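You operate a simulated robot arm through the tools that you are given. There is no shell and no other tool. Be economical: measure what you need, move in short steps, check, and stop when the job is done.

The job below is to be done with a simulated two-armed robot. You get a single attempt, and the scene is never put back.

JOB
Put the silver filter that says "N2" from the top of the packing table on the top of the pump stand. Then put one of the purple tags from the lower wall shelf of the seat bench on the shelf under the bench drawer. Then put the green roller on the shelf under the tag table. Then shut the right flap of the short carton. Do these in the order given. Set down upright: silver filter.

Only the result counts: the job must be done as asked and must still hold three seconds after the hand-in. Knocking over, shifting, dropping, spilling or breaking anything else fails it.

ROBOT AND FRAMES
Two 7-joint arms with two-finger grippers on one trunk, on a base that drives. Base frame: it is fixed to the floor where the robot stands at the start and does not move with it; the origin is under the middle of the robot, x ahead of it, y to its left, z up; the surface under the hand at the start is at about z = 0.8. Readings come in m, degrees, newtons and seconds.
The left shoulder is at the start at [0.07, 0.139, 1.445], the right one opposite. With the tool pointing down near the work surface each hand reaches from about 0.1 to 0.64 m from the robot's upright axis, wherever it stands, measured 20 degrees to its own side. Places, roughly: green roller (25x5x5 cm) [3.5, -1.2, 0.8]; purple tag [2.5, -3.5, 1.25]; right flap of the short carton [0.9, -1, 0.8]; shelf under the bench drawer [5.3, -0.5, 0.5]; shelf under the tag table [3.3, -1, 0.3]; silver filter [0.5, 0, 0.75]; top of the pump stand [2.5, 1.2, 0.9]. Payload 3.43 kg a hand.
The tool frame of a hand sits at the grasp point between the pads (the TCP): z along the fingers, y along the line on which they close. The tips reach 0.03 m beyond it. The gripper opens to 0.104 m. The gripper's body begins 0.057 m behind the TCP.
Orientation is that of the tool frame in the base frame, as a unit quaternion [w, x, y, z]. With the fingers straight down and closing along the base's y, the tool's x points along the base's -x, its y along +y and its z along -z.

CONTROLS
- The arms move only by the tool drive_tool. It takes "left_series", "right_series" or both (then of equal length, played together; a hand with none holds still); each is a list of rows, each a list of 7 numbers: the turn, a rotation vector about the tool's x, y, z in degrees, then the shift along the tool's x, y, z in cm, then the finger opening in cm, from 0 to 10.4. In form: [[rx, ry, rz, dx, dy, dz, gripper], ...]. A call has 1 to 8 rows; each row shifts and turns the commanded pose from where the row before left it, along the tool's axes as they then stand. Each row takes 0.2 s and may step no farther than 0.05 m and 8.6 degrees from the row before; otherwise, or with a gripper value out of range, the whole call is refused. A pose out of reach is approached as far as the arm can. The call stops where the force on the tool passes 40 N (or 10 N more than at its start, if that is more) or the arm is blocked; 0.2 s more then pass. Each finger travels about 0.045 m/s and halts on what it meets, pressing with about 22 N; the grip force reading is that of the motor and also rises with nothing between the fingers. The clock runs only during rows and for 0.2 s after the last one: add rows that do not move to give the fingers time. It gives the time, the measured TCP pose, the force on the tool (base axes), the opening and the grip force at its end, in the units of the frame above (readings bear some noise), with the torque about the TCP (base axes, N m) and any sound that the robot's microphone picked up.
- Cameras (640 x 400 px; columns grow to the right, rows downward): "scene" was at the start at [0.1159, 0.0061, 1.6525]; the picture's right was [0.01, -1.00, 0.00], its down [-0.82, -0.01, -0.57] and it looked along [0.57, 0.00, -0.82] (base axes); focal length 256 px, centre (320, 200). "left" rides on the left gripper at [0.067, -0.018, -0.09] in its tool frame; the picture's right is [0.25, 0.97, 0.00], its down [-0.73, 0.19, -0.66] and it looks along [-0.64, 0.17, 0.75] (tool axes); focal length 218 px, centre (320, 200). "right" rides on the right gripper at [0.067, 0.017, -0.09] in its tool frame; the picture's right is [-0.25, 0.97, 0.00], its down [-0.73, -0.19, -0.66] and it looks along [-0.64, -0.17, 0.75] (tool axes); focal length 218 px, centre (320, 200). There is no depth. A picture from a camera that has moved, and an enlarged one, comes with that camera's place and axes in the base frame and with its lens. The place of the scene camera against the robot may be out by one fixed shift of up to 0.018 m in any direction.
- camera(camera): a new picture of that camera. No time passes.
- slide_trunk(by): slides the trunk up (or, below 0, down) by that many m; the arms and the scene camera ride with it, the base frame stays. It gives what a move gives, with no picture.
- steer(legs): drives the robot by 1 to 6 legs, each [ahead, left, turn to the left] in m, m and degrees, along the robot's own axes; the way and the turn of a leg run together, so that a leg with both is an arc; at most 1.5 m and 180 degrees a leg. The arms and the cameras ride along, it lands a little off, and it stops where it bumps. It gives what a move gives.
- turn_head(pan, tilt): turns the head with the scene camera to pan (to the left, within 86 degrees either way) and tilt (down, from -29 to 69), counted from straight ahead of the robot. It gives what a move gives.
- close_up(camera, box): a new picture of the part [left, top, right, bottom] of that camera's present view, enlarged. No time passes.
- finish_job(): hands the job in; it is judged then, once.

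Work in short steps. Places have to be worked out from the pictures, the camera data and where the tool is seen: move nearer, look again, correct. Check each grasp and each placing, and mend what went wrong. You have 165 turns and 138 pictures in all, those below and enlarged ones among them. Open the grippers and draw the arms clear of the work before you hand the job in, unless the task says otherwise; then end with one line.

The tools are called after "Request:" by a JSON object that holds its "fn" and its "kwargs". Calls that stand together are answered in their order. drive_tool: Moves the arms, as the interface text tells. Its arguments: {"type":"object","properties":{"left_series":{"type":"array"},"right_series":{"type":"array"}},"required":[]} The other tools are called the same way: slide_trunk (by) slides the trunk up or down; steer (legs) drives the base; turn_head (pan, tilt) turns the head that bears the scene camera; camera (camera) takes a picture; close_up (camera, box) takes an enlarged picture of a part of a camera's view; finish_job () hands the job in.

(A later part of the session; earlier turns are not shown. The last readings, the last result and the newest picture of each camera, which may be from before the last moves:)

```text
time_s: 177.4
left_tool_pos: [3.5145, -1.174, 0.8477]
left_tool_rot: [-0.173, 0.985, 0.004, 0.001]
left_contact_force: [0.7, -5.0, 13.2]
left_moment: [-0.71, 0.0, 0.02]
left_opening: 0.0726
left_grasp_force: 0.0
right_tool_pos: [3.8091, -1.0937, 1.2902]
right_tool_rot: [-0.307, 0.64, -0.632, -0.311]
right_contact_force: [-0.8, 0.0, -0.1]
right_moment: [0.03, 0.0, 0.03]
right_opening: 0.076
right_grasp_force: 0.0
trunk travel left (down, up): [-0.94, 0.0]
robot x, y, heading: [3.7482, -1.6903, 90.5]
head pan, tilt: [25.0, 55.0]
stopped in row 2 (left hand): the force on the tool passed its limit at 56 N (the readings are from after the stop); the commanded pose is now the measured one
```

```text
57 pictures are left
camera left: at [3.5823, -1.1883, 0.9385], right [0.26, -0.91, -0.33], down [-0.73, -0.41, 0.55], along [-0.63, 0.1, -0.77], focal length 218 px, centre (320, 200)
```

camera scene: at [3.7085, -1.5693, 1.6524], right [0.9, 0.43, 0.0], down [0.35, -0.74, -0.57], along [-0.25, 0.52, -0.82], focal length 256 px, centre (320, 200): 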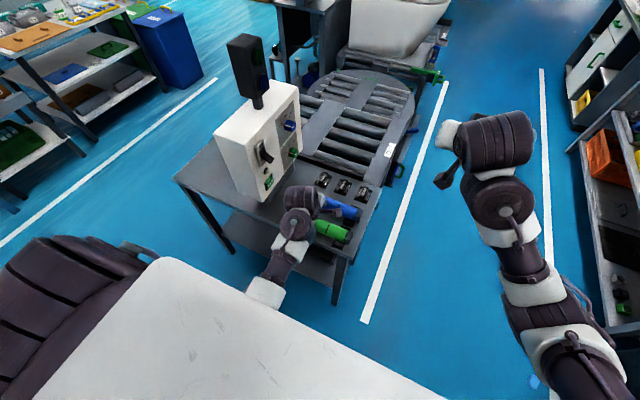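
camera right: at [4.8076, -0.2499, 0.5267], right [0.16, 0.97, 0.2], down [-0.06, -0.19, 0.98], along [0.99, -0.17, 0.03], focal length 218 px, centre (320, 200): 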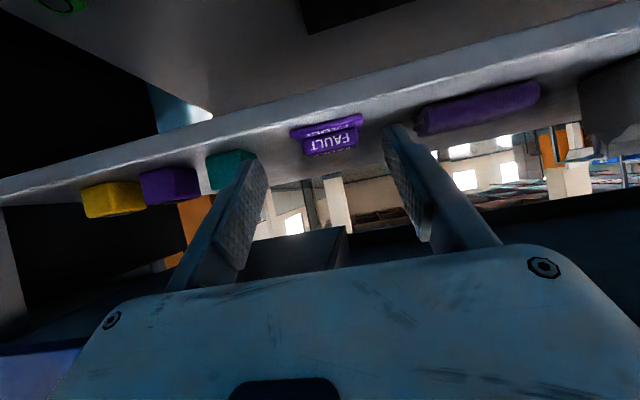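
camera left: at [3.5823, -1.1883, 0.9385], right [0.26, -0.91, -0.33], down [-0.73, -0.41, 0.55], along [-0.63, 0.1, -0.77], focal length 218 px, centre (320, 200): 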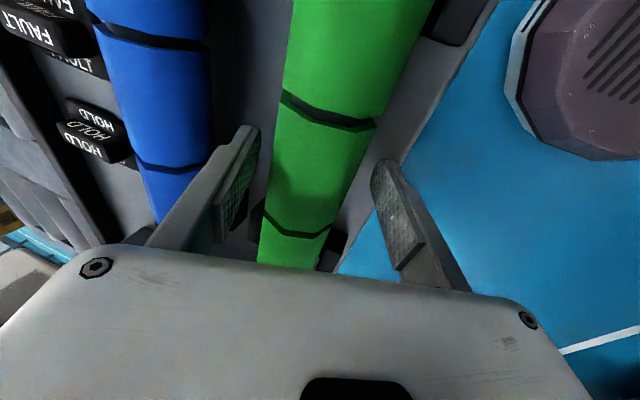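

Near fingertip touched the table (so table z≈0.80, axis ≈0.827), and the TCP is already ~2.3 cm from the axis — where I want it. I lift 3 mm, centre slightly and close.

Request:
{"fn": "drive_tool", "kwargs": {"left_series": [[0, 0, 0, 0, -0.4, -0.2, 7.5], [0, 0, 0, 0, 0, 0, 3], [0, 0, 0, 0, 0, 0, 3], [0, 0, 0, 0, 0, 0, 3], [0, 0, 0, 0, 0, 0, 3]]}}

Request:
{"fn": "camera", "kwargs": {"camera": "left"}}

```text
time_s: 178.6
left_tool_pos: [3.516, -1.1696, 0.849]
left_tool_rot: [-0.173, 0.985, 0.004, 0.001]
left_contact_force: [0.3, -0.5, 0.1]
left_moment: [-0.01, 0.0, 0.01]
left_opening: 0.0531
left_grasp_force: 21.8
right_tool_pos: [3.8084, -1.0904, 1.2889]
right_tool_rot: [-0.307, 0.64, -0.632, -0.31]
right_contact_force: [1.2, 0.1, -0.9]
right_moment: [-0.01, -0.02, -0.05]
right_opening: 0.0759
right_grasp_force: 0.2
trunk travel left (down, up): [-0.94, 0.0]
robot x, y, heading: [3.7444, -1.6944, 90.3]
head pan, tilt: [25.0, 55.0]
```

```text
56 pictures are left
camera left: at [3.5814, -1.1838, 0.9399], right [0.26, -0.91, -0.33], down [-0.73, -0.41, 0.55], along [-0.63, 0.09, -0.77], focal length 218 px, centre (320, 200)
```

left: 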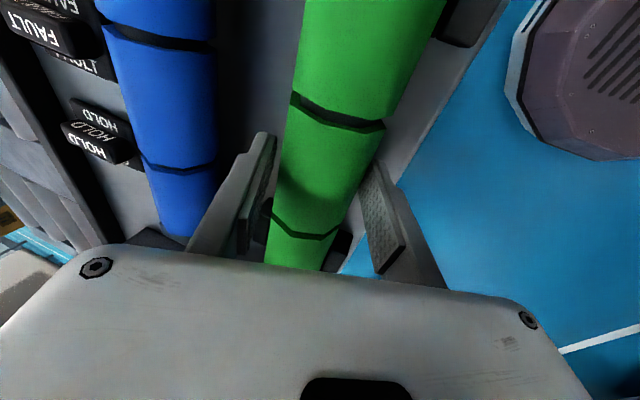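

Gripped at 5.3 cm. Lift straight up 6 cm and check.

Request:
{"fn": "drive_tool", "kwargs": {"left_series": [[0, 0, 0, 0, -0.68, -1.88, 3], [0, 0, 0, 0, -0.68, -1.88, 3], [0, 0, 0, 0, -0.68, -1.88, 3], [0, 0, 0, 0, 0, 0, 3]]}}

Request:
{"fn": "camera", "kwargs": {"camera": "left"}}

Request:
{"fn": "close_up", "kwargs": {"camera": "scene", "box": [220, 150, 420, 275]}}

```text
time_s: 179.6
left_tool_pos: [3.5147, -1.1693, 0.9076]
left_tool_rot: [-0.172, 0.985, 0.005, 0.002]
left_contact_force: [0.4, -1.1, -3.2]
left_moment: [-0.04, -0.01, -0.04]
left_opening: 0.0534
left_grasp_force: 21.8
right_tool_pos: [3.8079, -1.091, 1.2878]
right_tool_rot: [-0.307, 0.64, -0.633, -0.309]
right_contact_force: [-0.3, 0.3, 0.6]
right_moment: [-0.01, -0.05, -0.01]
right_opening: 0.0759
right_grasp_force: 0.0
trunk travel left (down, up): [-0.94, 0.0]
robot x, y, heading: [3.7455, -1.693, 90.5]
head pan, tilt: [25.0, 55.0]
```

```text
55 pictures are left
camera left: at [3.581, -1.1835, 0.9995], right [0.26, -0.91, -0.33], down [-0.73, -0.41, 0.55], along [-0.63, 0.09, -0.77], focal length 218 px, centre (320, 200)
```

left: 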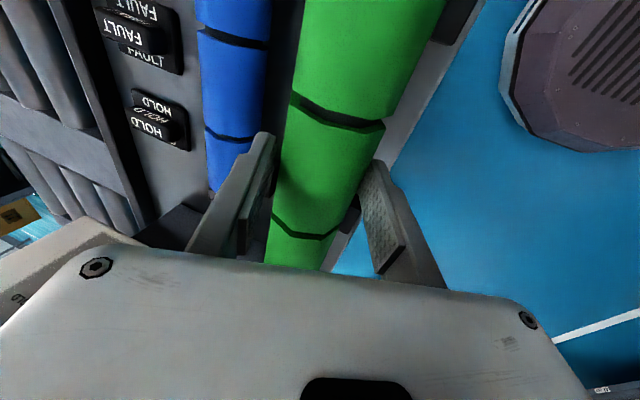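

```text
3.20 times, centred on (320, 212) of scene
camera zoom: at [3.7077, -1.5686, 1.6523], right [0.9, 0.43, 0.0], down [0.35, -0.74, -0.57], along [-0.25, 0.52, -0.82], focal length 818 px, centre (320, 160)
```

zoom: 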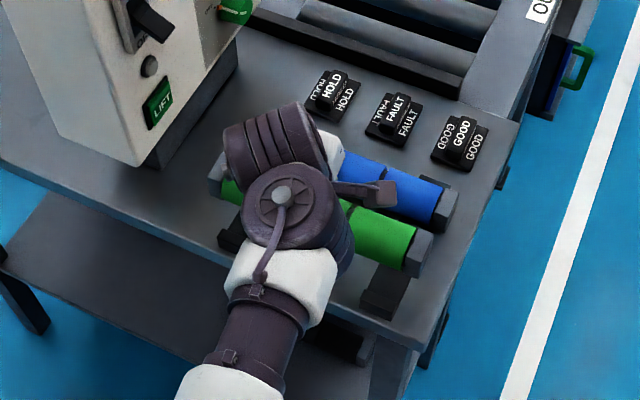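

Roller lifted. I back off and lower the trunk to look at the shelf beneath.

Request:
{"fn": "steer", "kwargs": {"legs": [[-0.4, 0, -0.4]]}}

Request:
{"fn": "slide_trunk", "kwargs": {"by": -0.4}}

Request:
{"fn": "turn_head", "kwargs": {"pan": 25, "tilt": 35}}

Request:
{"fn": "camera", "kwargs": {"camera": "scene"}}

Request:
{"fn": "camera", "kwargs": {"camera": "left"}}

```text
time_s: 182.1
left_tool_pos: [3.5149, -1.5698, 0.9078]
left_tool_rot: [-0.171, 0.985, 0.009, 0.0]
left_contact_force: [0.0, 0.4, -3.4]
left_moment: [-0.07, -0.01, 0.01]
left_opening: 0.0532
left_grasp_force: 21.9
right_tool_pos: [3.809, -1.4889, 1.2882]
right_tool_rot: [-0.305, 0.641, -0.632, -0.309]
right_contact_force: [-0.7, -0.4, -1.5]
right_moment: [0.05, 0.04, 0.02]
right_opening: 0.0763
right_grasp_force: 0.2
trunk travel left (down, up): [-0.94, 0.0]
robot x, y, heading: [3.7519, -2.0892, 90.6]
head pan, tilt: [25.0, 55.0]
```

```text
time_s: 185.9
left_tool_pos: [3.515, -1.5711, 0.5084]
left_tool_rot: [-0.173, 0.985, 0.009, 0.0]
left_contact_force: [-0.1, -0.2, -4.8]
left_moment: [-0.04, 0.02, 0.03]
left_opening: 0.0531
left_grasp_force: 22.2
right_tool_pos: [3.8083, -1.4913, 0.8885]
right_tool_rot: [-0.306, 0.642, -0.631, -0.311]
right_contact_force: [0.6, -0.2, -0.1]
right_moment: [-0.02, 0.05, 0.02]
right_opening: 0.0761
right_grasp_force: 0.0
trunk travel left (down, up): [-0.54, 0.4]
robot x, y, heading: [3.7547, -2.0896, 90.9]
head pan, tilt: [25.0, 55.0]
```

```text
time_s: 186.7
left_tool_pos: [3.516, -1.572, 0.5089]
left_tool_rot: [-0.172, 0.985, 0.008, 0.001]
left_contact_force: [-0.6, -0.9, -4.1]
left_moment: [-0.06, -0.01, -0.02]
left_opening: 0.0534
left_grasp_force: 21.6
right_tool_pos: [3.8089, -1.4924, 0.8887]
right_tool_rot: [-0.307, 0.641, -0.632, -0.309]
right_contact_force: [-0.5, -0.2, 0.4]
right_moment: [0.02, 0.0, 0.01]
right_opening: 0.0761
right_grasp_force: 0.0
trunk travel left (down, up): [-0.54, 0.4]
robot x, y, heading: [3.7497, -2.091, 91.0]
head pan, tilt: [25.0, 35.0]
```

```text
53 pictures are left
camera scene: at [3.7048, -1.9555, 1.2805], right [0.9, 0.44, 0.0], down [0.25, -0.52, -0.82], along [-0.36, 0.74, -0.57], focal length 256 px, centre (320, 200)
```

scene: 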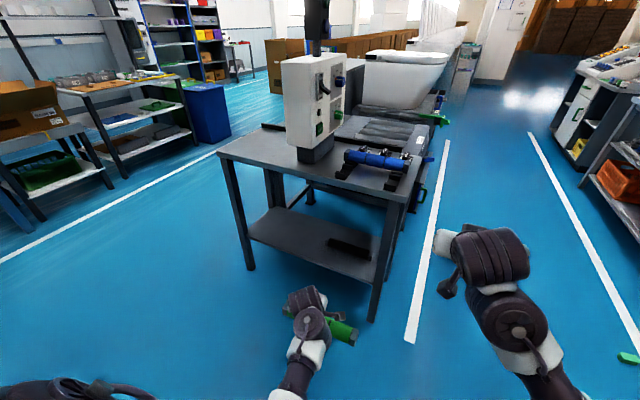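

```text
52 pictures are left
camera left: at [3.5822, -1.5852, 0.5997], right [0.27, -0.91, -0.33], down [-0.73, -0.41, 0.55], along [-0.63, 0.09, -0.77], focal length 218 px, centre (320, 200)
```

left: 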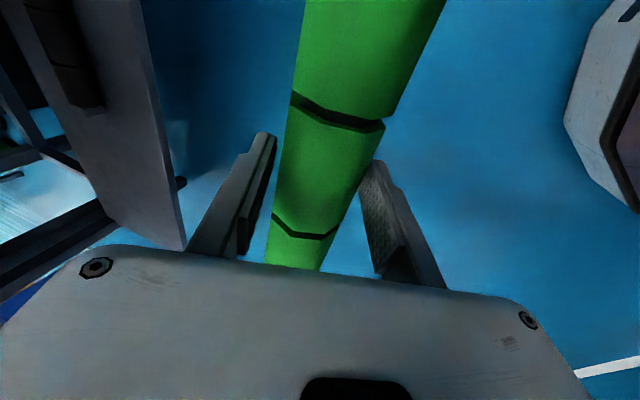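

Shelf: z≈0.285, front edge y≈-1.165, x 2.87–3.6, with a dark bar at x≥3.29. I'll place the roller at about [3.19, -1.09]. First I tuck the right arm out to the side so it won't meet the table.

Request:
{"fn": "drive_tool", "kwargs": {"right_series": [[0, 0, 0, 1.5, -4.2, -1.9, 7.6], [0, 0, 0, 1.5, -4.2, -1.9, 7.6], [0, 0, 0, 1.5, -4.2, -1.9, 7.6], [0, 0, 0, 1.5, -4.2, -1.9, 7.6], [0, 0, 0, 1.5, -4.2, -1.9, 7.6], [0, 0, 0, 1.5, -4.2, -1.9, 7.6], [0, 0, 0, 1.5, -4.2, -1.9, 7.6], [0, 0, 0, 1.5, -4.2, -1.9, 7.6]]}}

Request:
{"fn": "steer", "kwargs": {"legs": [[0, 0.32, -1.0]]}}

Request:
{"fn": "slide_trunk", "kwargs": {"by": -0.1}}

Request:
{"fn": "camera", "kwargs": {"camera": "scene"}}

Request:
{"fn": "camera", "kwargs": {"camera": "left"}}

```text
time_s: 188.5
left_tool_pos: [3.5154, -1.5712, 0.5089]
left_tool_rot: [-0.173, 0.985, 0.008, 0.001]
left_contact_force: [0.4, -0.4, -5.1]
left_moment: [-0.01, -0.02, -0.02]
left_opening: 0.0533
left_grasp_force: 21.9
right_tool_pos: [4.1247, -1.649, 0.8523]
right_tool_rot: [-0.311, 0.64, -0.632, -0.308]
right_contact_force: [1.0, -0.1, 0.8]
right_moment: [0.01, -0.01, 0.04]
right_opening: 0.076
right_grasp_force: 0.1
right hand out of reach, approached as far as the arm can: row 5, 6, 7, 8
trunk travel left (down, up): [-0.54, 0.4]
robot x, y, heading: [3.7483, -2.0947, 90.6]
head pan, tilt: [25.0, 35.0]
```

```text
time_s: 190.6
left_tool_pos: [3.2079, -1.5684, 0.5083]
left_tool_rot: [-0.173, 0.985, -0.002, 0.003]
left_contact_force: [-1.3, -0.1, -4.5]
left_moment: [-0.02, 0.0, 0.0]
left_opening: 0.0533
left_grasp_force: 21.9
right_tool_pos: [3.815, -1.6586, 0.8518]
right_tool_rot: [0.313, -0.634, 0.638, 0.305]
right_contact_force: [-0.2, -0.4, -0.2]
right_moment: [0.0, -0.01, -0.02]
right_opening: 0.0761
right_grasp_force: 0.0
trunk travel left (down, up): [-0.54, 0.4]
robot x, y, heading: [3.4336, -2.093, 89.4]
head pan, tilt: [25.0, 35.0]
```

```text
time_s: 192.0
left_tool_pos: [3.2082, -1.5693, 0.4085]
left_tool_rot: [-0.173, 0.985, -0.002, 0.002]
left_contact_force: [-0.3, -0.3, -4.5]
left_moment: [-0.04, 0.0, -0.01]
left_opening: 0.0536
left_grasp_force: 21.6
right_tool_pos: [3.815, -1.6575, 0.7534]
right_tool_rot: [0.314, -0.634, 0.638, 0.305]
right_contact_force: [0.0, 0.1, -0.2]
right_moment: [0.0, 0.04, 0.02]
right_opening: 0.0761
right_grasp_force: 0.0
trunk travel left (down, up): [-0.44, 0.5]
robot x, y, heading: [3.4309, -2.0951, 89.9]
head pan, tilt: [25.0, 35.0]
```

```text
51 pictures are left
camera scene: at [3.3902, -1.9567, 1.1806], right [0.91, 0.42, 0.0], down [0.24, -0.52, -0.82], along [-0.34, 0.74, -0.57], focal length 256 px, centre (320, 200)
```

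scene: 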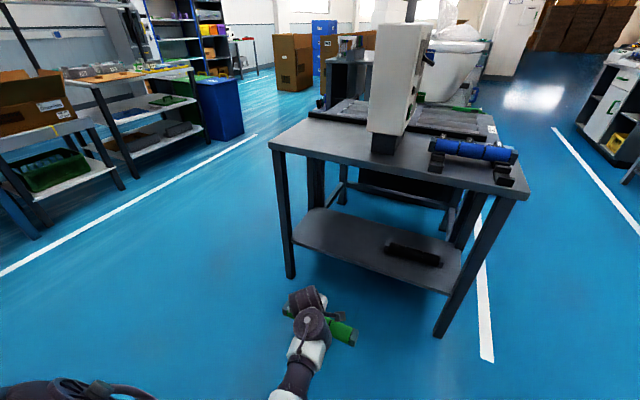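

```text
50 pictures are left
camera left: at [3.2747, -1.5838, 0.4998], right [0.25, -0.91, -0.33], down [-0.73, -0.4, 0.55], along [-0.63, 0.1, -0.77], focal length 218 px, centre (320, 200)
```

left: 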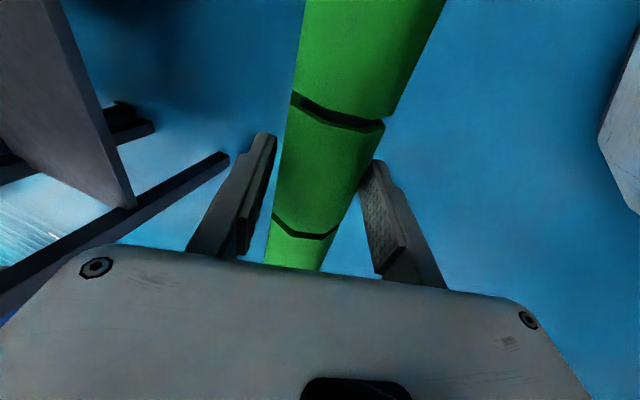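

I drive 0.42 m ahead (3 cm left) so the roller goes under the table top above the shelf front.

Request:
{"fn": "steer", "kwargs": {"legs": [[0.4, 0.03, 0]]}}

Request:
{"fn": "camera", "kwargs": {"camera": "scene"}}

Request:
{"fn": "camera", "kwargs": {"camera": "left"}}

```text
time_s: 194.5
left_tool_pos: [3.1852, -1.1634, 0.408]
left_tool_rot: [-0.173, 0.985, -0.003, 0.002]
left_contact_force: [-0.8, 0.4, -4.0]
left_moment: [-0.01, 0.02, -0.01]
left_opening: 0.0532
left_grasp_force: 21.8
right_tool_pos: [3.7904, -1.255, 0.754]
right_tool_rot: [0.314, -0.632, 0.64, 0.304]
right_contact_force: [0.0, 0.7, 0.9]
right_moment: [-0.03, -0.01, 0.03]
right_opening: 0.0762
right_grasp_force: 0.0
trunk travel left (down, up): [-0.44, 0.5]
robot x, y, heading: [3.4058, -1.6913, 89.5]
head pan, tilt: [25.0, 35.0]
```

```text
49 pictures are left
camera scene: at [3.3643, -1.5518, 1.1804], right [0.91, 0.41, 0.0], down [0.24, -0.52, -0.82], along [-0.34, 0.74, -0.57], focal length 256 px, centre (320, 200)
```

scene: 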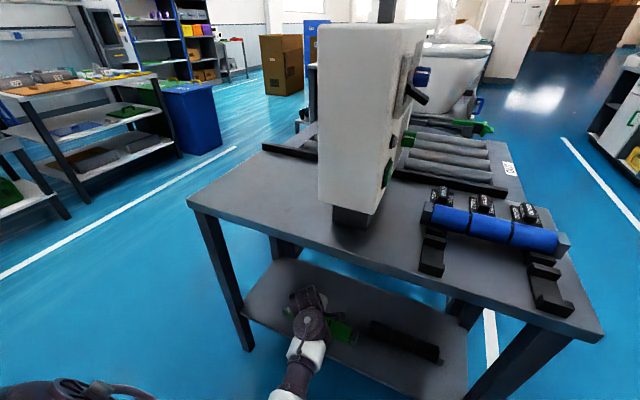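

```text
48 pictures are left
camera left: at [3.2505, -1.1791, 0.4992], right [0.25, -0.91, -0.33], down [-0.73, -0.4, 0.55], along [-0.63, 0.1, -0.77], focal length 218 px, centre (320, 200)
```

left: 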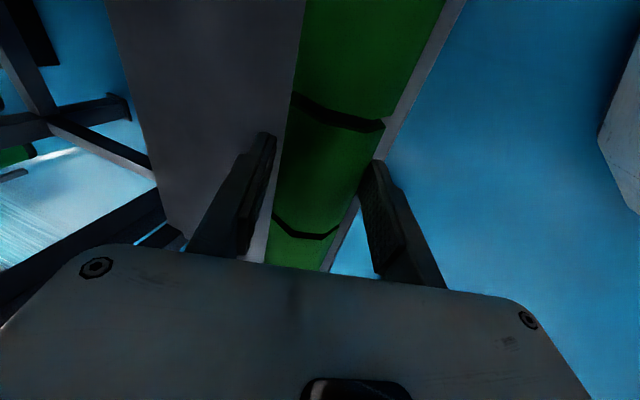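

Shelf front edge at y≈-1.203, z≈0.28. I move the hand forward 3.6 cm and lower 6 cm with the trunk, then check.

Request:
{"fn": "drive_tool", "kwargs": {"left_series": [[0, 0, 0, 0, -1.7, 0.6, 3], [0, 0, 0, 0, -1.7, 0.6, 3], [0, 0, 0, 0, 0, 0, 3]]}}

Request:
{"fn": "slide_trunk", "kwargs": {"by": -0.06}}

Request:
{"fn": "camera", "kwargs": {"camera": "left"}}

Request:
{"fn": "close_up", "kwargs": {"camera": "scene", "box": [220, 240, 480, 400]}}

```text
time_s: 195.3
left_tool_pos: [3.1841, -1.1283, 0.4083]
left_tool_rot: [-0.172, 0.985, -0.004, 0.002]
left_contact_force: [-0.3, 0.2, -3.5]
left_moment: [0.0, 0.01, -0.01]
left_opening: 0.0534
left_grasp_force: 22.3
right_tool_pos: [3.792, -1.255, 0.7534]
right_tool_rot: [0.314, -0.633, 0.639, 0.305]
right_contact_force: [0.1, -0.2, -0.6]
right_moment: [-0.01, -0.04, -0.04]
right_opening: 0.0761
right_grasp_force: 0.0
trunk travel left (down, up): [-0.44, 0.5]
robot x, y, heading: [3.4035, -1.6917, 89.3]
head pan, tilt: [25.0, 35.0]
```

```text
time_s: 196.3
left_tool_pos: [3.1834, -1.1286, 0.3481]
left_tool_rot: [-0.172, 0.985, -0.003, 0.002]
left_contact_force: [0.7, -0.9, -4.6]
left_moment: [-0.03, 0.04, 0.0]
left_opening: 0.0533
left_grasp_force: 22.1
right_tool_pos: [3.7905, -1.2558, 0.693]
right_tool_rot: [0.315, -0.632, 0.639, 0.304]
right_contact_force: [0.2, 0.3, 0.5]
right_moment: [-0.01, 0.01, 0.0]
right_opening: 0.0759
right_grasp_force: 0.1
trunk travel left (down, up): [-0.38, 0.56]
robot x, y, heading: [3.4049, -1.6902, 89.3]
head pan, tilt: [25.0, 35.0]
```

```text
47 pictures are left
camera left: at [3.2502, -1.1437, 0.4402], right [0.25, -0.91, -0.33], down [-0.73, -0.4, 0.55], along [-0.63, 0.11, -0.77], focal length 218 px, centre (320, 200)
```

left: 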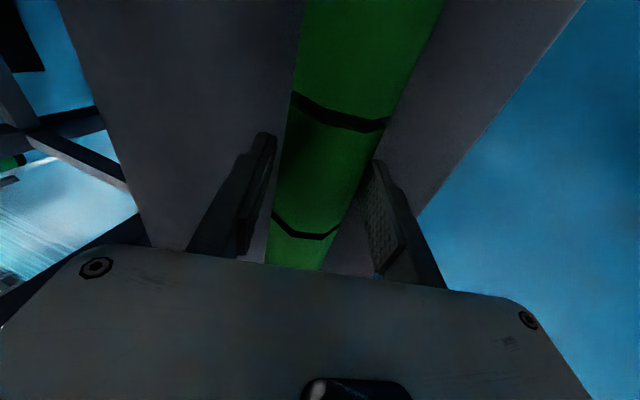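

```text
2.46 times, centred on (350, 320) of scene
camera zoom: at [3.3643, -1.5527, 1.1206], right [0.91, 0.41, 0.0], down [0.24, -0.52, -0.82], along [-0.34, 0.75, -0.57], focal length 629 px, centre (246, -95)
```

zoom: 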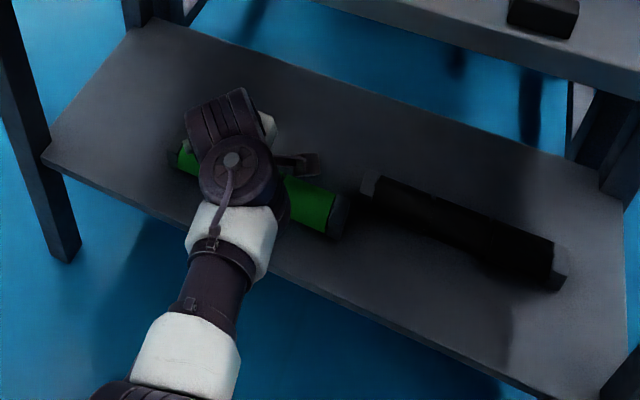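

Well placed, clear of the black roller. Lower in small steps.

Request:
{"fn": "drive_tool", "kwargs": {"left_series": [[0, 0, 0, 0, 0.14, 0.38, 3], [0, 0, 0, 0, 0.14, 0.38, 3], [0, 0, 0, 0, 0.14, 0.38, 3], [0, 0, 0, 0, 0, 0, 3]]}}

Request:
{"fn": "drive_tool", "kwargs": {"left_series": [[0, 0, 0, 0, 0.1, 0.28, 3], [0, 0, 0, 0, 0, 0, 3], [0, 0, 0, 0, 0.1, 0.28, 3], [0, 0, 0, 0, 0, 0, 3]]}}

```text
time_s: 197.3
left_tool_pos: [3.18, -1.1276, 0.3425]
left_tool_rot: [-0.178, 0.984, -0.004, -0.003]
left_contact_force: [6.4, 5.8, 23.1]
left_moment: [0.25, -0.28, 0.32]
left_opening: 0.0532
left_grasp_force: 21.5
right_tool_pos: [3.791, -1.2563, 0.6938]
right_tool_rot: [0.315, -0.631, 0.64, 0.306]
right_contact_force: [-0.6, 0.7, 0.2]
right_moment: [0.02, -0.03, -0.03]
right_opening: 0.0759
right_grasp_force: 0.1
trunk travel left (down, up): [-0.38, 0.56]
robot x, y, heading: [3.4064, -1.6919, 89.5]
head pan, tilt: [25.0, 35.0]
```

```text
time_s: 197.7
left_tool_pos: [3.1789, -1.1253, 0.3412]
left_tool_rot: [-0.178, 0.984, -0.005, -0.002]
left_contact_force: [6.3, -8.8, 22.3]
left_moment: [-0.84, -0.87, 0.01]
left_opening: 0.0532
left_grasp_force: 22.3
right_tool_pos: [3.7915, -1.2581, 0.6937]
right_tool_rot: [0.314, -0.632, 0.639, 0.306]
right_contact_force: [0.6, 0.0, 0.6]
right_moment: [0.01, -0.03, -0.03]
right_opening: 0.0762
right_grasp_force: 0.1
trunk travel left (down, up): [-0.38, 0.56]
robot x, y, heading: [3.408, -1.6925, 89.5]
head pan, tilt: [25.0, 35.0]
stopped in row 1 (left hand): the force on the tool passed its limit at 44 N (the readings are from after the stop); the commanded pose is now the measured one
```

Contact on the shelf (z≈0.295). I open just a little, then withdraw along the tool axis.

Request:
{"fn": "drive_tool", "kwargs": {"left_series": [[0, 0, 0, 0, 0, 0, 6.2], [0, 0, 0, 0, 0, 0, 6.2], [0, 0, 0, 0, 0, -1, 6.6], [0, 0, 0, 0, 0, -1.5, 7.2], [0, 0, 0, 0, 0, -2, 7.2], [0, 0, 0, 0, 0, -2.5, 7.2]]}}

Request:
{"fn": "camera", "kwargs": {"camera": "left"}}

Request:
{"fn": "close_up", "kwargs": {"camera": "scene", "box": [220, 240, 480, 400]}}

```text
time_s: 199.1
left_tool_pos: [3.18, -1.1504, 0.4016]
left_tool_rot: [-0.174, 0.985, -0.005, -0.002]
left_contact_force: [-0.4, 1.2, 0.4]
left_moment: [-0.02, 0.02, 0.02]
left_opening: 0.0718
left_grasp_force: 0.1
right_tool_pos: [3.7911, -1.2565, 0.6929]
right_tool_rot: [0.315, -0.632, 0.64, 0.304]
right_contact_force: [-0.1, -0.6, 0.2]
right_moment: [0.01, 0.02, 0.01]
right_opening: 0.0761
right_grasp_force: 0.0
trunk travel left (down, up): [-0.38, 0.56]
robot x, y, heading: [3.4094, -1.6853, 89.3]
head pan, tilt: [25.0, 35.0]
```

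```text
45 pictures are left
camera left: at [3.2479, -1.1669, 0.4922], right [0.24, -0.91, -0.33], down [-0.73, -0.4, 0.55], along [-0.64, 0.11, -0.76], focal length 218 px, centre (320, 200)
```

left: 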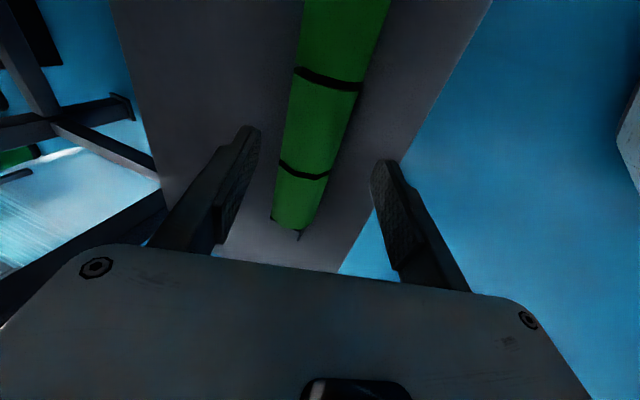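

```text
2.46 times, centred on (350, 320) of scene
camera zoom: at [3.3647, -1.5529, 1.1206], right [0.91, 0.41, 0.0], down [0.24, -0.52, -0.82], along [-0.34, 0.75, -0.57], focal length 629 px, centre (246, -95)
```

zoom: 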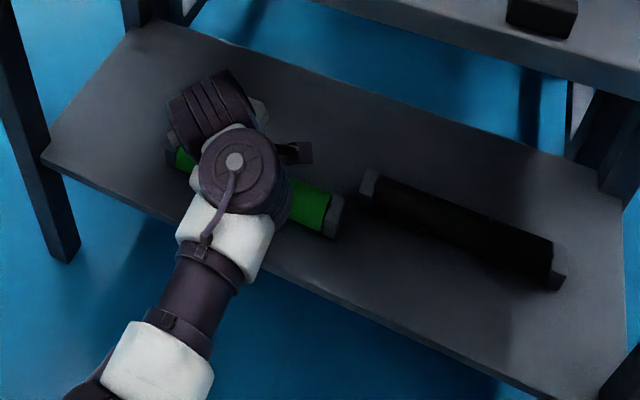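

Roller rests on the shelf. I back the base out and raise the trunk.

Request:
{"fn": "steer", "kwargs": {"legs": [[-0.45, 0, 0.6]]}}

Request:
{"fn": "turn_head", "kwargs": {"pan": 20, "tilt": 35}}

Request:
{"fn": "camera", "kwargs": {"camera": "scene"}}

Request:
{"fn": "slide_trunk", "kwargs": {"by": 0.4}}

Request:
{"fn": "slide_trunk", "kwargs": {"by": 0.16}}

```text
time_s: 201.8
left_tool_pos: [3.1742, -1.5969, 0.4029]
left_tool_rot: [-0.175, 0.985, -0.001, -0.003]
left_contact_force: [-0.2, 0.2, -0.1]
left_moment: [0.02, 0.01, 0.0]
left_opening: 0.0717
left_grasp_force: 0.0
right_tool_pos: [3.7855, -1.6988, 0.6935]
right_tool_rot: [0.314, -0.634, 0.637, 0.306]
right_contact_force: [0.2, -0.6, 0.0]
right_moment: [-0.03, 0.0, -0.01]
right_opening: 0.076
right_grasp_force: 0.1
trunk travel left (down, up): [-0.38, 0.56]
robot x, y, heading: [3.4015, -2.1353, 89.9]
head pan, tilt: [25.0, 35.0]
```

```text
time_s: 202.4
left_tool_pos: [3.1736, -1.5967, 0.4015]
left_tool_rot: [-0.176, 0.984, -0.001, -0.003]
left_contact_force: [0.5, -0.9, -0.1]
left_moment: [-0.01, -0.01, -0.02]
left_opening: 0.0718
left_grasp_force: 0.0
right_tool_pos: [3.7853, -1.6979, 0.6936]
right_tool_rot: [0.313, -0.634, 0.638, 0.305]
right_contact_force: [0.9, 0.1, -1.2]
right_moment: [0.0, -0.01, -0.03]
right_opening: 0.0758
right_grasp_force: 0.1
trunk travel left (down, up): [-0.38, 0.56]
robot x, y, heading: [3.4023, -2.1345, 89.5]
head pan, tilt: [20.0, 35.0]
```

```text
43 pictures are left
camera scene: at [3.368, -1.9949, 1.1206], right [0.94, 0.34, 0.0], down [0.19, -0.54, -0.82], along [-0.28, 0.77, -0.57], focal length 256 px, centre (320, 200)
```

scene: 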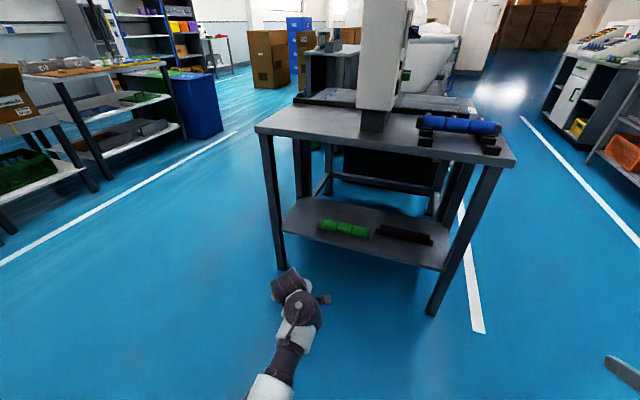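

```text
time_s: 206.3
left_tool_pos: [3.1735, -1.596, 0.8022]
left_tool_rot: [-0.176, 0.984, -0.002, -0.003]
left_contact_force: [-0.1, -0.2, -1.1]
left_moment: [0.02, -0.02, 0.0]
left_opening: 0.0719
left_grasp_force: 0.0
right_tool_pos: [3.7861, -1.6983, 1.0941]
right_tool_rot: [0.313, -0.634, 0.637, 0.306]
right_contact_force: [-0.6, -0.1, 0.5]
right_moment: [0.01, -0.02, -0.01]
right_opening: 0.0761
right_grasp_force: 0.1
trunk travel left (down, up): [-0.78, 0.16]
robot x, y, heading: [3.4031, -2.1368, 89.9]
head pan, tilt: [20.0, 35.0]
```

```text
time_s: 208.1
left_tool_pos: [3.1741, -1.5973, 0.9636]
left_tool_rot: [-0.175, 0.985, -0.001, -0.004]
left_contact_force: [0.6, 0.2, 0.8]
left_moment: [0.0, 0.0, 0.02]
left_opening: 0.0722
left_grasp_force: 0.1
right_tool_pos: [3.7854, -1.6979, 1.2535]
right_tool_rot: [0.314, -0.633, 0.638, 0.306]
right_contact_force: [-0.4, -0.2, 0.0]
right_moment: [0.0, -0.03, 0.02]
right_opening: 0.0761
right_grasp_force: 0.0
trunk travel left (down, up): [-0.94, 0.0]
robot x, y, heading: [3.4065, -2.1328, 89.6]
head pan, tilt: [20.0, 35.0]
```

Roller verified on the shelf. Next the short carton near [0.9, -1]: I turn to face -x and drive into the corridor.

Request:
{"fn": "steer", "kwargs": {"legs": [[0, 0, 90], [1.2, 0, 0], [0.1, -1.1, 0]]}}

Request:
{"fn": "turn_head", "kwargs": {"pan": 0, "tilt": 30}}

Request:
{"fn": "camera", "kwargs": {"camera": "scene"}}

```text
time_s: 223.2
left_tool_pos: [1.5823, -1.2789, 0.9631]
left_tool_rot: [-0.123, 0.7, 0.693, -0.125]
left_contact_force: [0.5, 0.4, 0.8]
left_moment: [0.0, -0.01, 0.01]
left_opening: 0.0723
left_grasp_force: 0.0
right_tool_pos: [1.6872, -0.6669, 1.252]
right_tool_rot: [-0.007, 0.899, -0.005, -0.437]
right_contact_force: [0.7, 0.5, 0.5]
right_moment: [0.02, 0.03, -0.03]
right_opening: 0.076
right_grasp_force: 0.1
trunk travel left (down, up): [-0.94, 0.0]
robot x, y, heading: [2.1222, -1.05, 179.3]
head pan, tilt: [20.0, 35.0]
```

```text
time_s: 224.0
left_tool_pos: [1.5804, -1.2774, 0.9624]
left_tool_rot: [-0.122, 0.7, 0.692, -0.126]
left_contact_force: [0.4, 0.7, 0.3]
left_moment: [0.0, -0.02, 0.0]
left_opening: 0.0724
left_grasp_force: 0.2
right_tool_pos: [1.6871, -0.6659, 1.2525]
right_tool_rot: [-0.007, 0.899, -0.006, -0.438]
right_contact_force: [-0.9, -0.4, 0.1]
right_moment: [0.04, 0.04, 0.01]
right_opening: 0.0758
right_grasp_force: 0.0
trunk travel left (down, up): [-0.94, 0.0]
robot x, y, heading: [2.1171, -1.0472, 179.3]
head pan, tilt: [0.0, 30.0]
```

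```text
42 pictures are left
camera scene: at [1.9731, -1.0427, 1.6884], right [0.01, 1.0, 0.0], down [0.5, 0.0, -0.87], along [-0.87, 0.01, -0.5], focal length 256 px, centre (320, 200)
```

scene: 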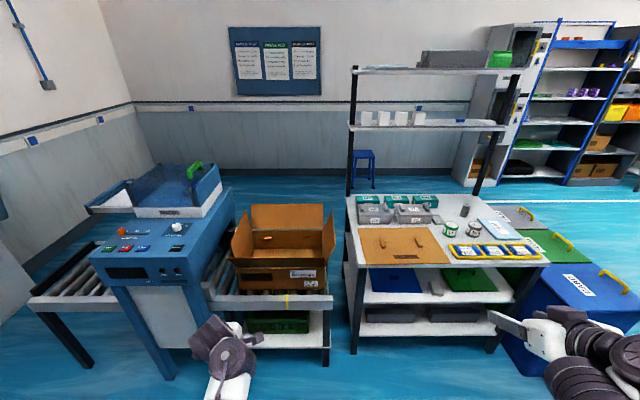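

Request:
{"fn": "close_up", "kwargs": {"camera": "scene", "box": [200, 180, 360, 280]}}

```text
4.00 times, centred on (280, 230) of scene
camera zoom: at [1.9731, -1.0427, 1.6884], right [0.01, 1.0, 0.0], down [0.5, 0.0, -0.87], along [-0.87, 0.01, -0.5], focal length 1022 px, centre (480, 80)
```

zoom: 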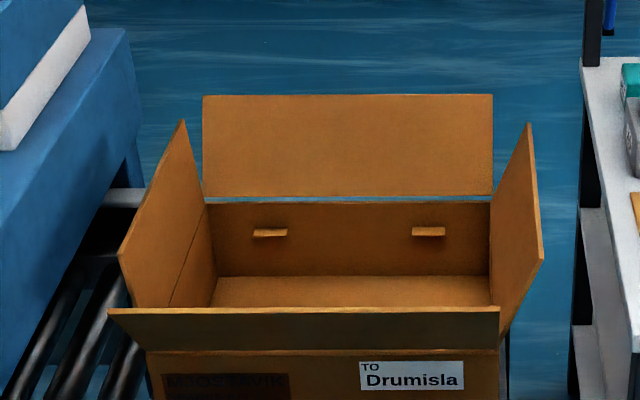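

The open carton with four flaps is at about [1.0, -1.2]; the image-right flap at y≈-1.0 matches the given place. I shift a bit nearer and to the right to triangulate it.

Request:
{"fn": "steer", "kwargs": {"legs": [[0.25, -0.2, 0.7]]}}

Request:
{"fn": "turn_head", "kwargs": {"pan": 10, "tilt": 40}}

Request:
{"fn": "camera", "kwargs": {"camera": "scene"}}

Request:
{"fn": "close_up", "kwargs": {"camera": "scene", "box": [180, 140, 380, 265]}}

```text
time_s: 226.1
left_tool_pos: [1.3395, -1.0805, 0.9627]
left_tool_rot: [-0.123, 0.696, 0.696, -0.127]
left_contact_force: [0.1, -0.8, -0.1]
left_moment: [0.03, 0.01, 0.03]
left_opening: 0.0721
left_grasp_force: 0.1
right_tool_pos: [1.4423, -0.4678, 1.2547]
right_tool_rot: [-0.006, 0.899, -0.003, -0.439]
right_contact_force: [0.5, 0.0, 0.2]
right_moment: [0.03, 0.01, -0.03]
right_opening: 0.076
right_grasp_force: 0.0
trunk travel left (down, up): [-0.94, 0.0]
robot x, y, heading: [1.8749, -0.8482, 179.9]
head pan, tilt: [0.0, 30.0]
```

```text
time_s: 226.8
left_tool_pos: [1.3386, -1.0801, 0.9621]
left_tool_rot: [-0.121, 0.696, 0.697, -0.126]
left_contact_force: [-0.3, 0.7, -1.0]
left_moment: [0.03, -0.02, 0.02]
left_opening: 0.0718
left_grasp_force: 0.1
right_tool_pos: [1.4405, -0.4668, 1.2523]
right_tool_rot: [-0.005, 0.899, -0.002, -0.438]
right_contact_force: [0.0, 0.0, 0.4]
right_moment: [-0.01, -0.02, 0.0]
right_opening: 0.076
right_grasp_force: 0.0
trunk travel left (down, up): [-0.94, 0.0]
robot x, y, heading: [1.875, -0.8493, 179.8]
head pan, tilt: [10.0, 40.0]
```

```text
40 pictures are left
camera scene: at [1.7348, -0.8561, 1.6731], right [-0.17, 0.99, 0.0], down [0.63, 0.11, -0.77], along [-0.75, -0.13, -0.64], focal length 256 px, centre (320, 200)
```

scene: 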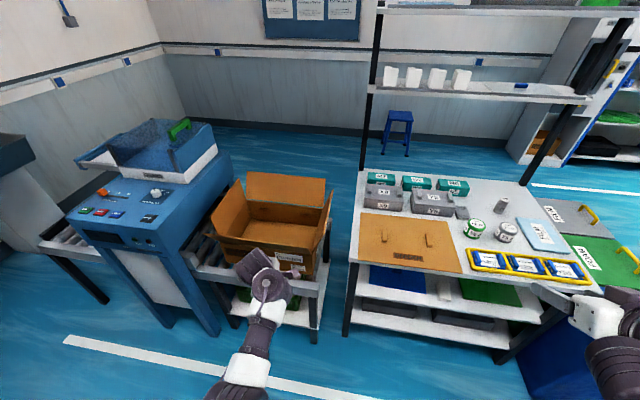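

```text
3.20 times, centred on (280, 202) of scene
camera zoom: at [1.7348, -0.8561, 1.6731], right [-0.17, 0.99, 0.0], down [0.63, 0.11, -0.77], along [-0.75, -0.13, -0.64], focal length 818 px, centre (448, 192)
```

zoom: 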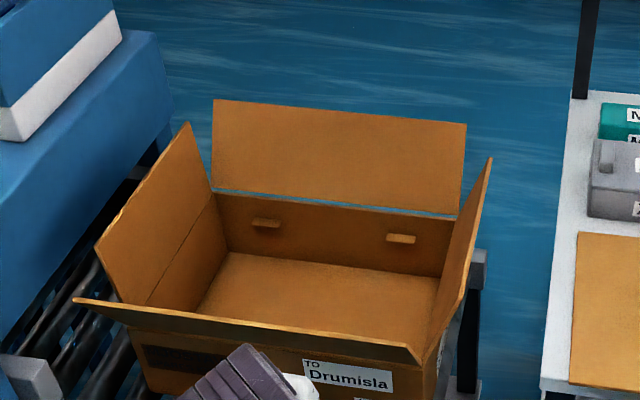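

Triangulated right flap: hinge at y≈-1.013, z≈0.772; free edge at y≈-0.957, z≈0.905; x 0.75–1.01; it leans outward ~23°. I make the left tool vertical, move it right to y≈-0.90 and up a bit, to come down on the flap's outer side.

Request:
{"fn": "drive_tool", "kwargs": {"left_series": [[-6.7, 0, 0, 0, 0, 0, 7], [-6.7, 0, 0, 4.5, 0, 0, 7], [-6.5, 0, 0, 4.5, 0, 0, 7], [0, 0, 0, 4.5, 0, 0, 7], [0, 0, 0, 4.5, 0, -2, 7], [0, 0, 0, 0, 0, -3, 7]]}}

Request:
{"fn": "steer", "kwargs": {"legs": [[0.42, 0, 0]]}}

Request:
{"fn": "camera", "kwargs": {"camera": "left"}}

Request:
{"fn": "turn_head", "kwargs": {"pan": 15, "tilt": 50}}

Request:
{"fn": "camera", "kwargs": {"camera": "scene"}}

```text
time_s: 228.2
left_tool_pos: [1.3393, -0.8999, 1.0127]
left_tool_rot: [0.0, 0.708, 0.707, -0.004]
left_contact_force: [-0.3, -1.1, -0.6]
left_moment: [0.05, -0.03, 0.0]
left_opening: 0.0702
left_grasp_force: 0.0
right_tool_pos: [1.4407, -0.4679, 1.2534]
right_tool_rot: [-0.006, 0.899, -0.002, -0.438]
right_contact_force: [0.9, 0.3, -0.3]
right_moment: [0.01, 0.02, -0.04]
right_opening: 0.0758
right_grasp_force: 0.1
trunk travel left (down, up): [-0.94, 0.0]
robot x, y, heading: [1.8724, -0.8488, 180.2]
head pan, tilt: [10.0, 40.0]
```

```text
time_s: 230.8
left_tool_pos: [0.9118, -0.8993, 1.0128]
left_tool_rot: [0.0, 0.708, 0.706, -0.005]
left_contact_force: [-0.1, -0.4, 0.4]
left_moment: [0.02, 0.01, 0.0]
left_opening: 0.0698
left_grasp_force: 0.1
right_tool_pos: [1.0133, -0.4665, 1.2548]
right_tool_rot: [-0.005, 0.899, -0.003, -0.439]
right_contact_force: [-0.6, 0.7, -0.7]
right_moment: [-0.01, -0.01, 0.03]
right_opening: 0.0759
right_grasp_force: 0.0
trunk travel left (down, up): [-0.94, 0.0]
robot x, y, heading: [1.4448, -0.8482, 179.8]
head pan, tilt: [10.0, 40.0]
```

```text
38 pictures are left
camera left: at [0.8947, -0.8319, 1.1016], right [0.97, 0.25, -0.01], down [0.19, -0.73, 0.66], along [0.16, -0.64, -0.75], focal length 218 px, centre (320, 200)
```

left: 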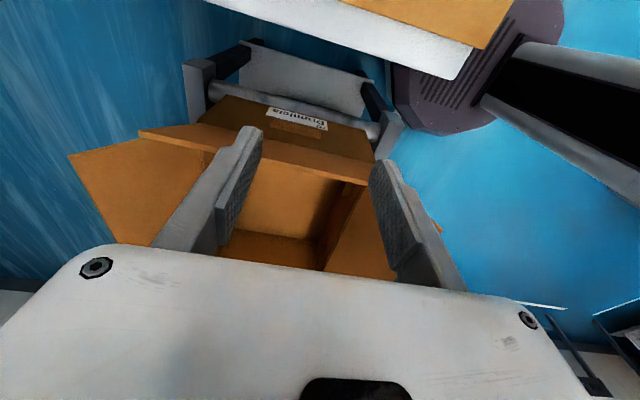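

```text
time_s: 231.6
left_tool_pos: [0.911, -0.8989, 1.0105]
left_tool_rot: [0.001, 0.708, 0.706, -0.005]
left_contact_force: [0.2, 0.4, 0.4]
left_moment: [-0.01, 0.01, 0.02]
left_opening: 0.0701
left_grasp_force: 0.0
right_tool_pos: [1.0115, -0.4655, 1.2536]
right_tool_rot: [-0.005, 0.899, -0.002, -0.438]
right_contact_force: [-0.2, 0.8, -0.1]
right_moment: [-0.01, 0.01, -0.04]
right_opening: 0.0758
right_grasp_force: 0.1
trunk travel left (down, up): [-0.94, 0.0]
robot x, y, heading: [1.4489, -0.8498, 179.6]
head pan, tilt: [15.0, 50.0]
```

```text
37 pictures are left
camera scene: at [1.3158, -0.8604, 1.6589], right [-0.26, 0.97, 0.0], down [0.74, 0.2, -0.64], along [-0.62, -0.16, -0.77], focal length 256 px, centre (320, 200)
```

scene: 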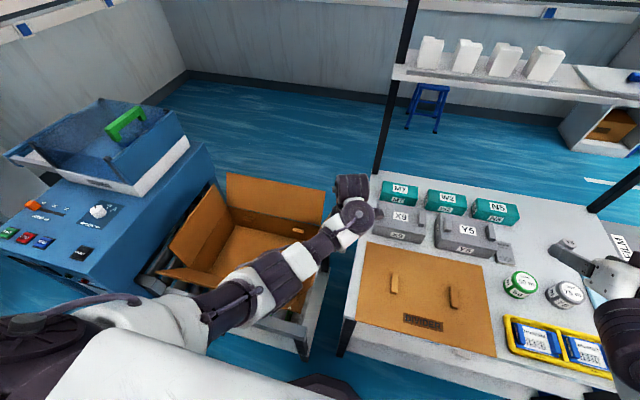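

The flap edge projects where computed. I lower the hand on the flap's outer side (tip to z≈0.855).

Request:
{"fn": "drive_tool", "kwargs": {"left_series": [[0, 0, 0, 0, 0, 4.2, 7], [0, 0, 0, 0, 0, 4.2, 7], [0, 0, 0, 0, 0, 4.2, 7], [0, 0, 0, 0, 0, 0, 7]]}}

Request:
{"fn": "camera", "kwargs": {"camera": "left"}}

```text
time_s: 232.8
left_tool_pos: [0.9097, -0.933, 0.8783]
left_tool_rot: [0.015, 0.699, 0.715, -0.019]
left_contact_force: [-0.5, 0.4, -0.5]
left_moment: [0.0, 0.0, 0.02]
left_opening: 0.0701
left_grasp_force: 0.0
right_tool_pos: [1.0133, -0.4654, 1.2523]
right_tool_rot: [-0.005, 0.899, -0.004, -0.438]
right_contact_force: [-0.1, -0.2, 0.8]
right_moment: [0.02, -0.02, 0.01]
right_opening: 0.076
right_grasp_force: 0.0
trunk travel left (down, up): [-0.94, 0.0]
robot x, y, heading: [1.4468, -0.8471, 179.9]
head pan, tilt: [15.0, 50.0]
stopped in row 4 (left hand): the arm was blocked; the commanded pose is now the measured one
```

```text
36 pictures are left
camera left: at [0.8912, -0.8627, 0.9665], right [0.96, 0.27, -0.02], down [0.21, -0.69, 0.69], along [0.17, -0.67, -0.72], focal length 218 px, centre (320, 200)
```

left: 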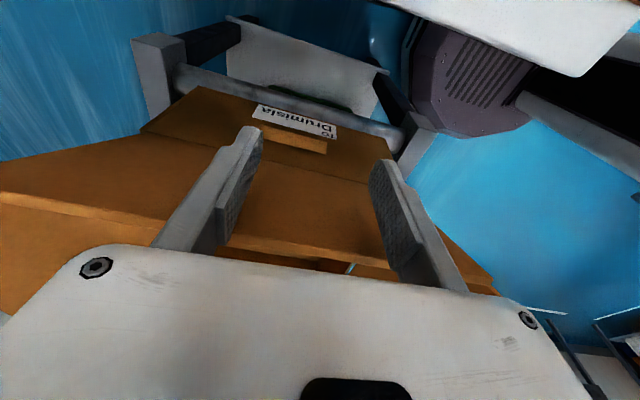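

The arm got blocked and drifted 3 cm toward -y. I check with the scene camera what it touches.

Request:
{"fn": "camera", "kwargs": {"camera": "scene"}}

Request:
{"fn": "close_up", "kwargs": {"camera": "scene", "box": [120, 150, 400, 350]}}

```text
35 pictures are left
camera scene: at [1.3166, -0.8593, 1.6589], right [-0.26, 0.97, 0.0], down [0.74, 0.2, -0.64], along [-0.62, -0.17, -0.77], focal length 256 px, centre (320, 200)
```

scene: 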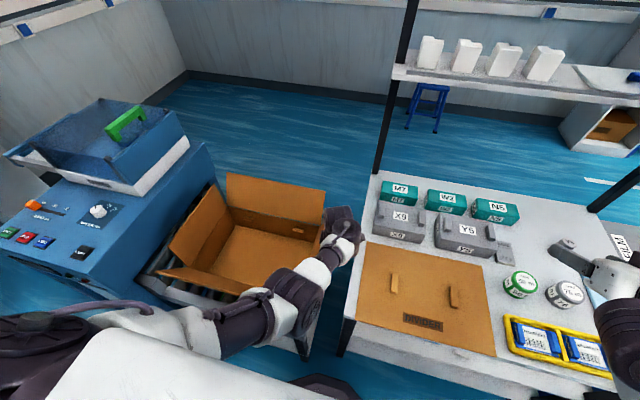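

```text
2.00 times, centred on (260, 250) of scene
camera zoom: at [1.3166, -0.8593, 1.6589], right [-0.26, 0.97, 0.0], down [0.74, 0.2, -0.64], along [-0.62, -0.17, -0.77], focal length 511 px, centre (440, 100)
```

zoom: 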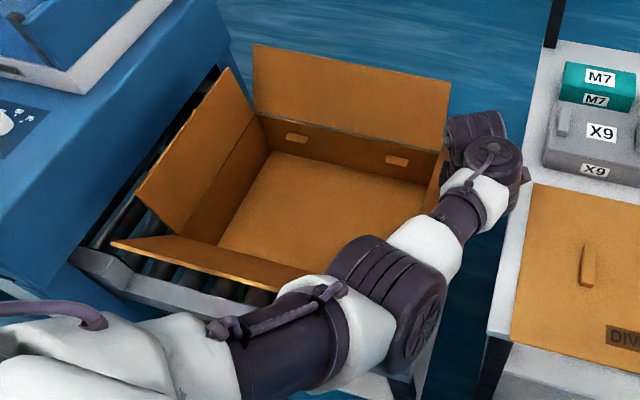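

The elbow hangs low near the carton's front flap. I lift back up, move the base 9 cm back, and extend the arm forward so it is straighter and the elbow stays high.

Request:
{"fn": "drive_tool", "kwargs": {"left_series": [[0, 0, 0, 0, 0, -4, 7], [0, 0, 0, 1.5, 0, -4.5, 7], [0, 0, 0, 1.5, 0, -4.5, 7], [0, 0, 0, 0, 0, 0, 7]]}}

Request:
{"fn": "steer", "kwargs": {"legs": [[-0.1, 0, 0]]}}

Request:
{"fn": "close_up", "kwargs": {"camera": "scene", "box": [120, 120, 400, 320]}}

```text
time_s: 233.8
left_tool_pos: [0.9116, -0.8929, 1.0077]
left_tool_rot: [0.014, 0.7, 0.714, -0.017]
left_contact_force: [-0.4, 0.5, -0.7]
left_moment: [0.0, 0.03, 0.0]
left_opening: 0.07
left_grasp_force: 0.2
right_tool_pos: [1.0121, -0.4663, 1.2535]
right_tool_rot: [-0.005, 0.899, -0.003, -0.437]
right_contact_force: [0.2, -0.4, -0.1]
right_moment: [-0.01, -0.02, 0.03]
right_opening: 0.0761
right_grasp_force: 0.1
trunk travel left (down, up): [-0.94, 0.0]
robot x, y, heading: [1.448, -0.8426, 179.7]
head pan, tilt: [15.0, 50.0]
```

```text
time_s: 234.9
left_tool_pos: [1.0085, -0.8943, 1.0058]
left_tool_rot: [0.016, 0.7, 0.714, -0.017]
left_contact_force: [0.6, 0.3, 0.0]
left_moment: [0.03, -0.03, 0.05]
left_opening: 0.07
left_grasp_force: 0.0
right_tool_pos: [1.107, -0.467, 1.2516]
right_tool_rot: [-0.004, 0.9, -0.001, -0.436]
right_contact_force: [-0.1, 0.5, 0.1]
right_moment: [-0.03, 0.0, -0.01]
right_opening: 0.076
right_grasp_force: 0.1
trunk travel left (down, up): [-0.94, 0.0]
robot x, y, heading: [1.5442, -0.8474, 179.9]
head pan, tilt: [15.0, 50.0]
```

```text
2.00 times, centred on (260, 220) of scene
camera zoom: at [1.4115, -0.861, 1.6584], right [-0.26, 0.97, 0.0], down [0.74, 0.2, -0.64], along [-0.62, -0.17, -0.77], focal length 511 px, centre (440, 160)
```

zoom: 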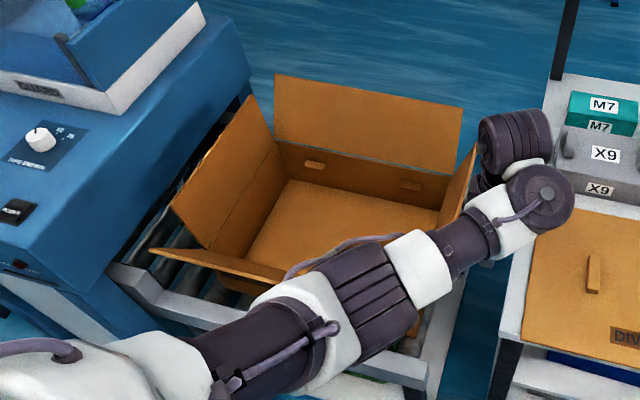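

Carton undisturbed. I extend forward 9 cm (elbow rises), then descend gradually.

Request:
{"fn": "drive_tool", "kwargs": {"left_series": [[0, 0, 0, 0, -3.5, 0, 7], [0, 0, 0, 0, -3.5, 0, 7], [0, 0, 0, 0, -3, 0, 7], [0, 0, 0, 0, 0, 3, 7], [0, 0, 0, 0, 0, 3, 7], [0, 0, 0, 0, 0, 0, 7]]}}

Request:
{"fn": "close_up", "kwargs": {"camera": "scene", "box": [120, 120, 400, 320]}}

```text
time_s: 236.3
left_tool_pos: [0.9168, -0.8998, 0.9507]
left_tool_rot: [0.013, 0.701, 0.713, -0.018]
left_contact_force: [0.6, 0.9, 0.5]
left_moment: [0.0, 0.04, 0.01]
left_opening: 0.0704
left_grasp_force: 0.1
left hand out of reach, approached as far as the arm can: row 5
right_tool_pos: [1.113, -0.4648, 1.2534]
right_tool_rot: [-0.006, 0.899, -0.003, -0.439]
right_contact_force: [0.4, -0.9, 1.3]
right_moment: [-0.01, 0.02, -0.02]
right_opening: 0.0761
right_grasp_force: 0.0
trunk travel left (down, up): [-0.94, 0.0]
robot x, y, heading: [1.5487, -0.847, 180.2]
head pan, tilt: [15.0, 50.0]
```

```text
2.00 times, centred on (260, 220) of scene
camera zoom: at [1.4177, -0.8604, 1.659], right [-0.26, 0.97, 0.0], down [0.74, 0.2, -0.64], along [-0.62, -0.17, -0.77], focal length 511 px, centre (440, 160)
```

zoom: 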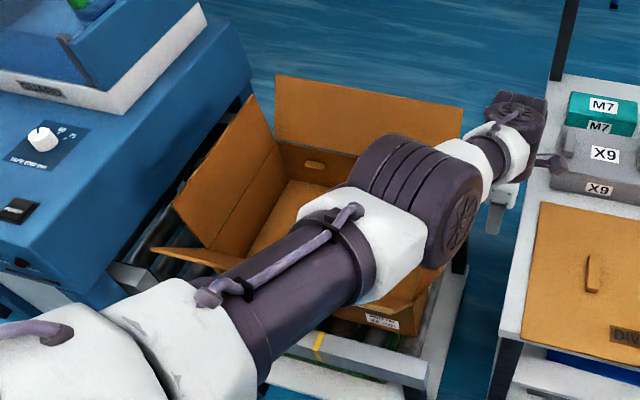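

The arm is now straight and high over the carton. I lower with the trunk so the tips reach z≈0.855 on the flap's outer side.

Request:
{"fn": "slide_trunk", "kwargs": {"by": -0.065}}

Request:
{"fn": "camera", "kwargs": {"camera": "left"}}

```text
time_s: 237.4
left_tool_pos: [0.9164, -0.901, 0.8861]
left_tool_rot: [0.015, 0.7, 0.714, -0.017]
left_contact_force: [0.3, -0.8, 0.2]
left_moment: [-0.01, 0.0, 0.02]
left_opening: 0.0701
left_grasp_force: 0.0
right_tool_pos: [1.1111, -0.4665, 1.1876]
right_tool_rot: [-0.006, 0.899, -0.003, -0.438]
right_contact_force: [-0.4, 0.5, 0.4]
right_moment: [0.03, -0.01, -0.02]
right_opening: 0.0759
right_grasp_force: 0.0
trunk travel left (down, up): [-0.875, 0.065]
robot x, y, heading: [1.5516, -0.8466, 179.9]
head pan, tilt: [15.0, 50.0]
```

```text
31 pictures are left
camera left: at [0.8977, -0.8302, 0.9725], right [0.96, 0.27, -0.02], down [0.21, -0.7, 0.69], along [0.17, -0.67, -0.73], focal length 218 px, centre (320, 200)
```

left: 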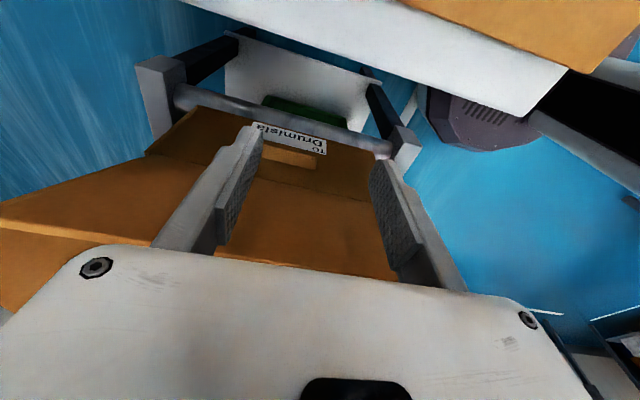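

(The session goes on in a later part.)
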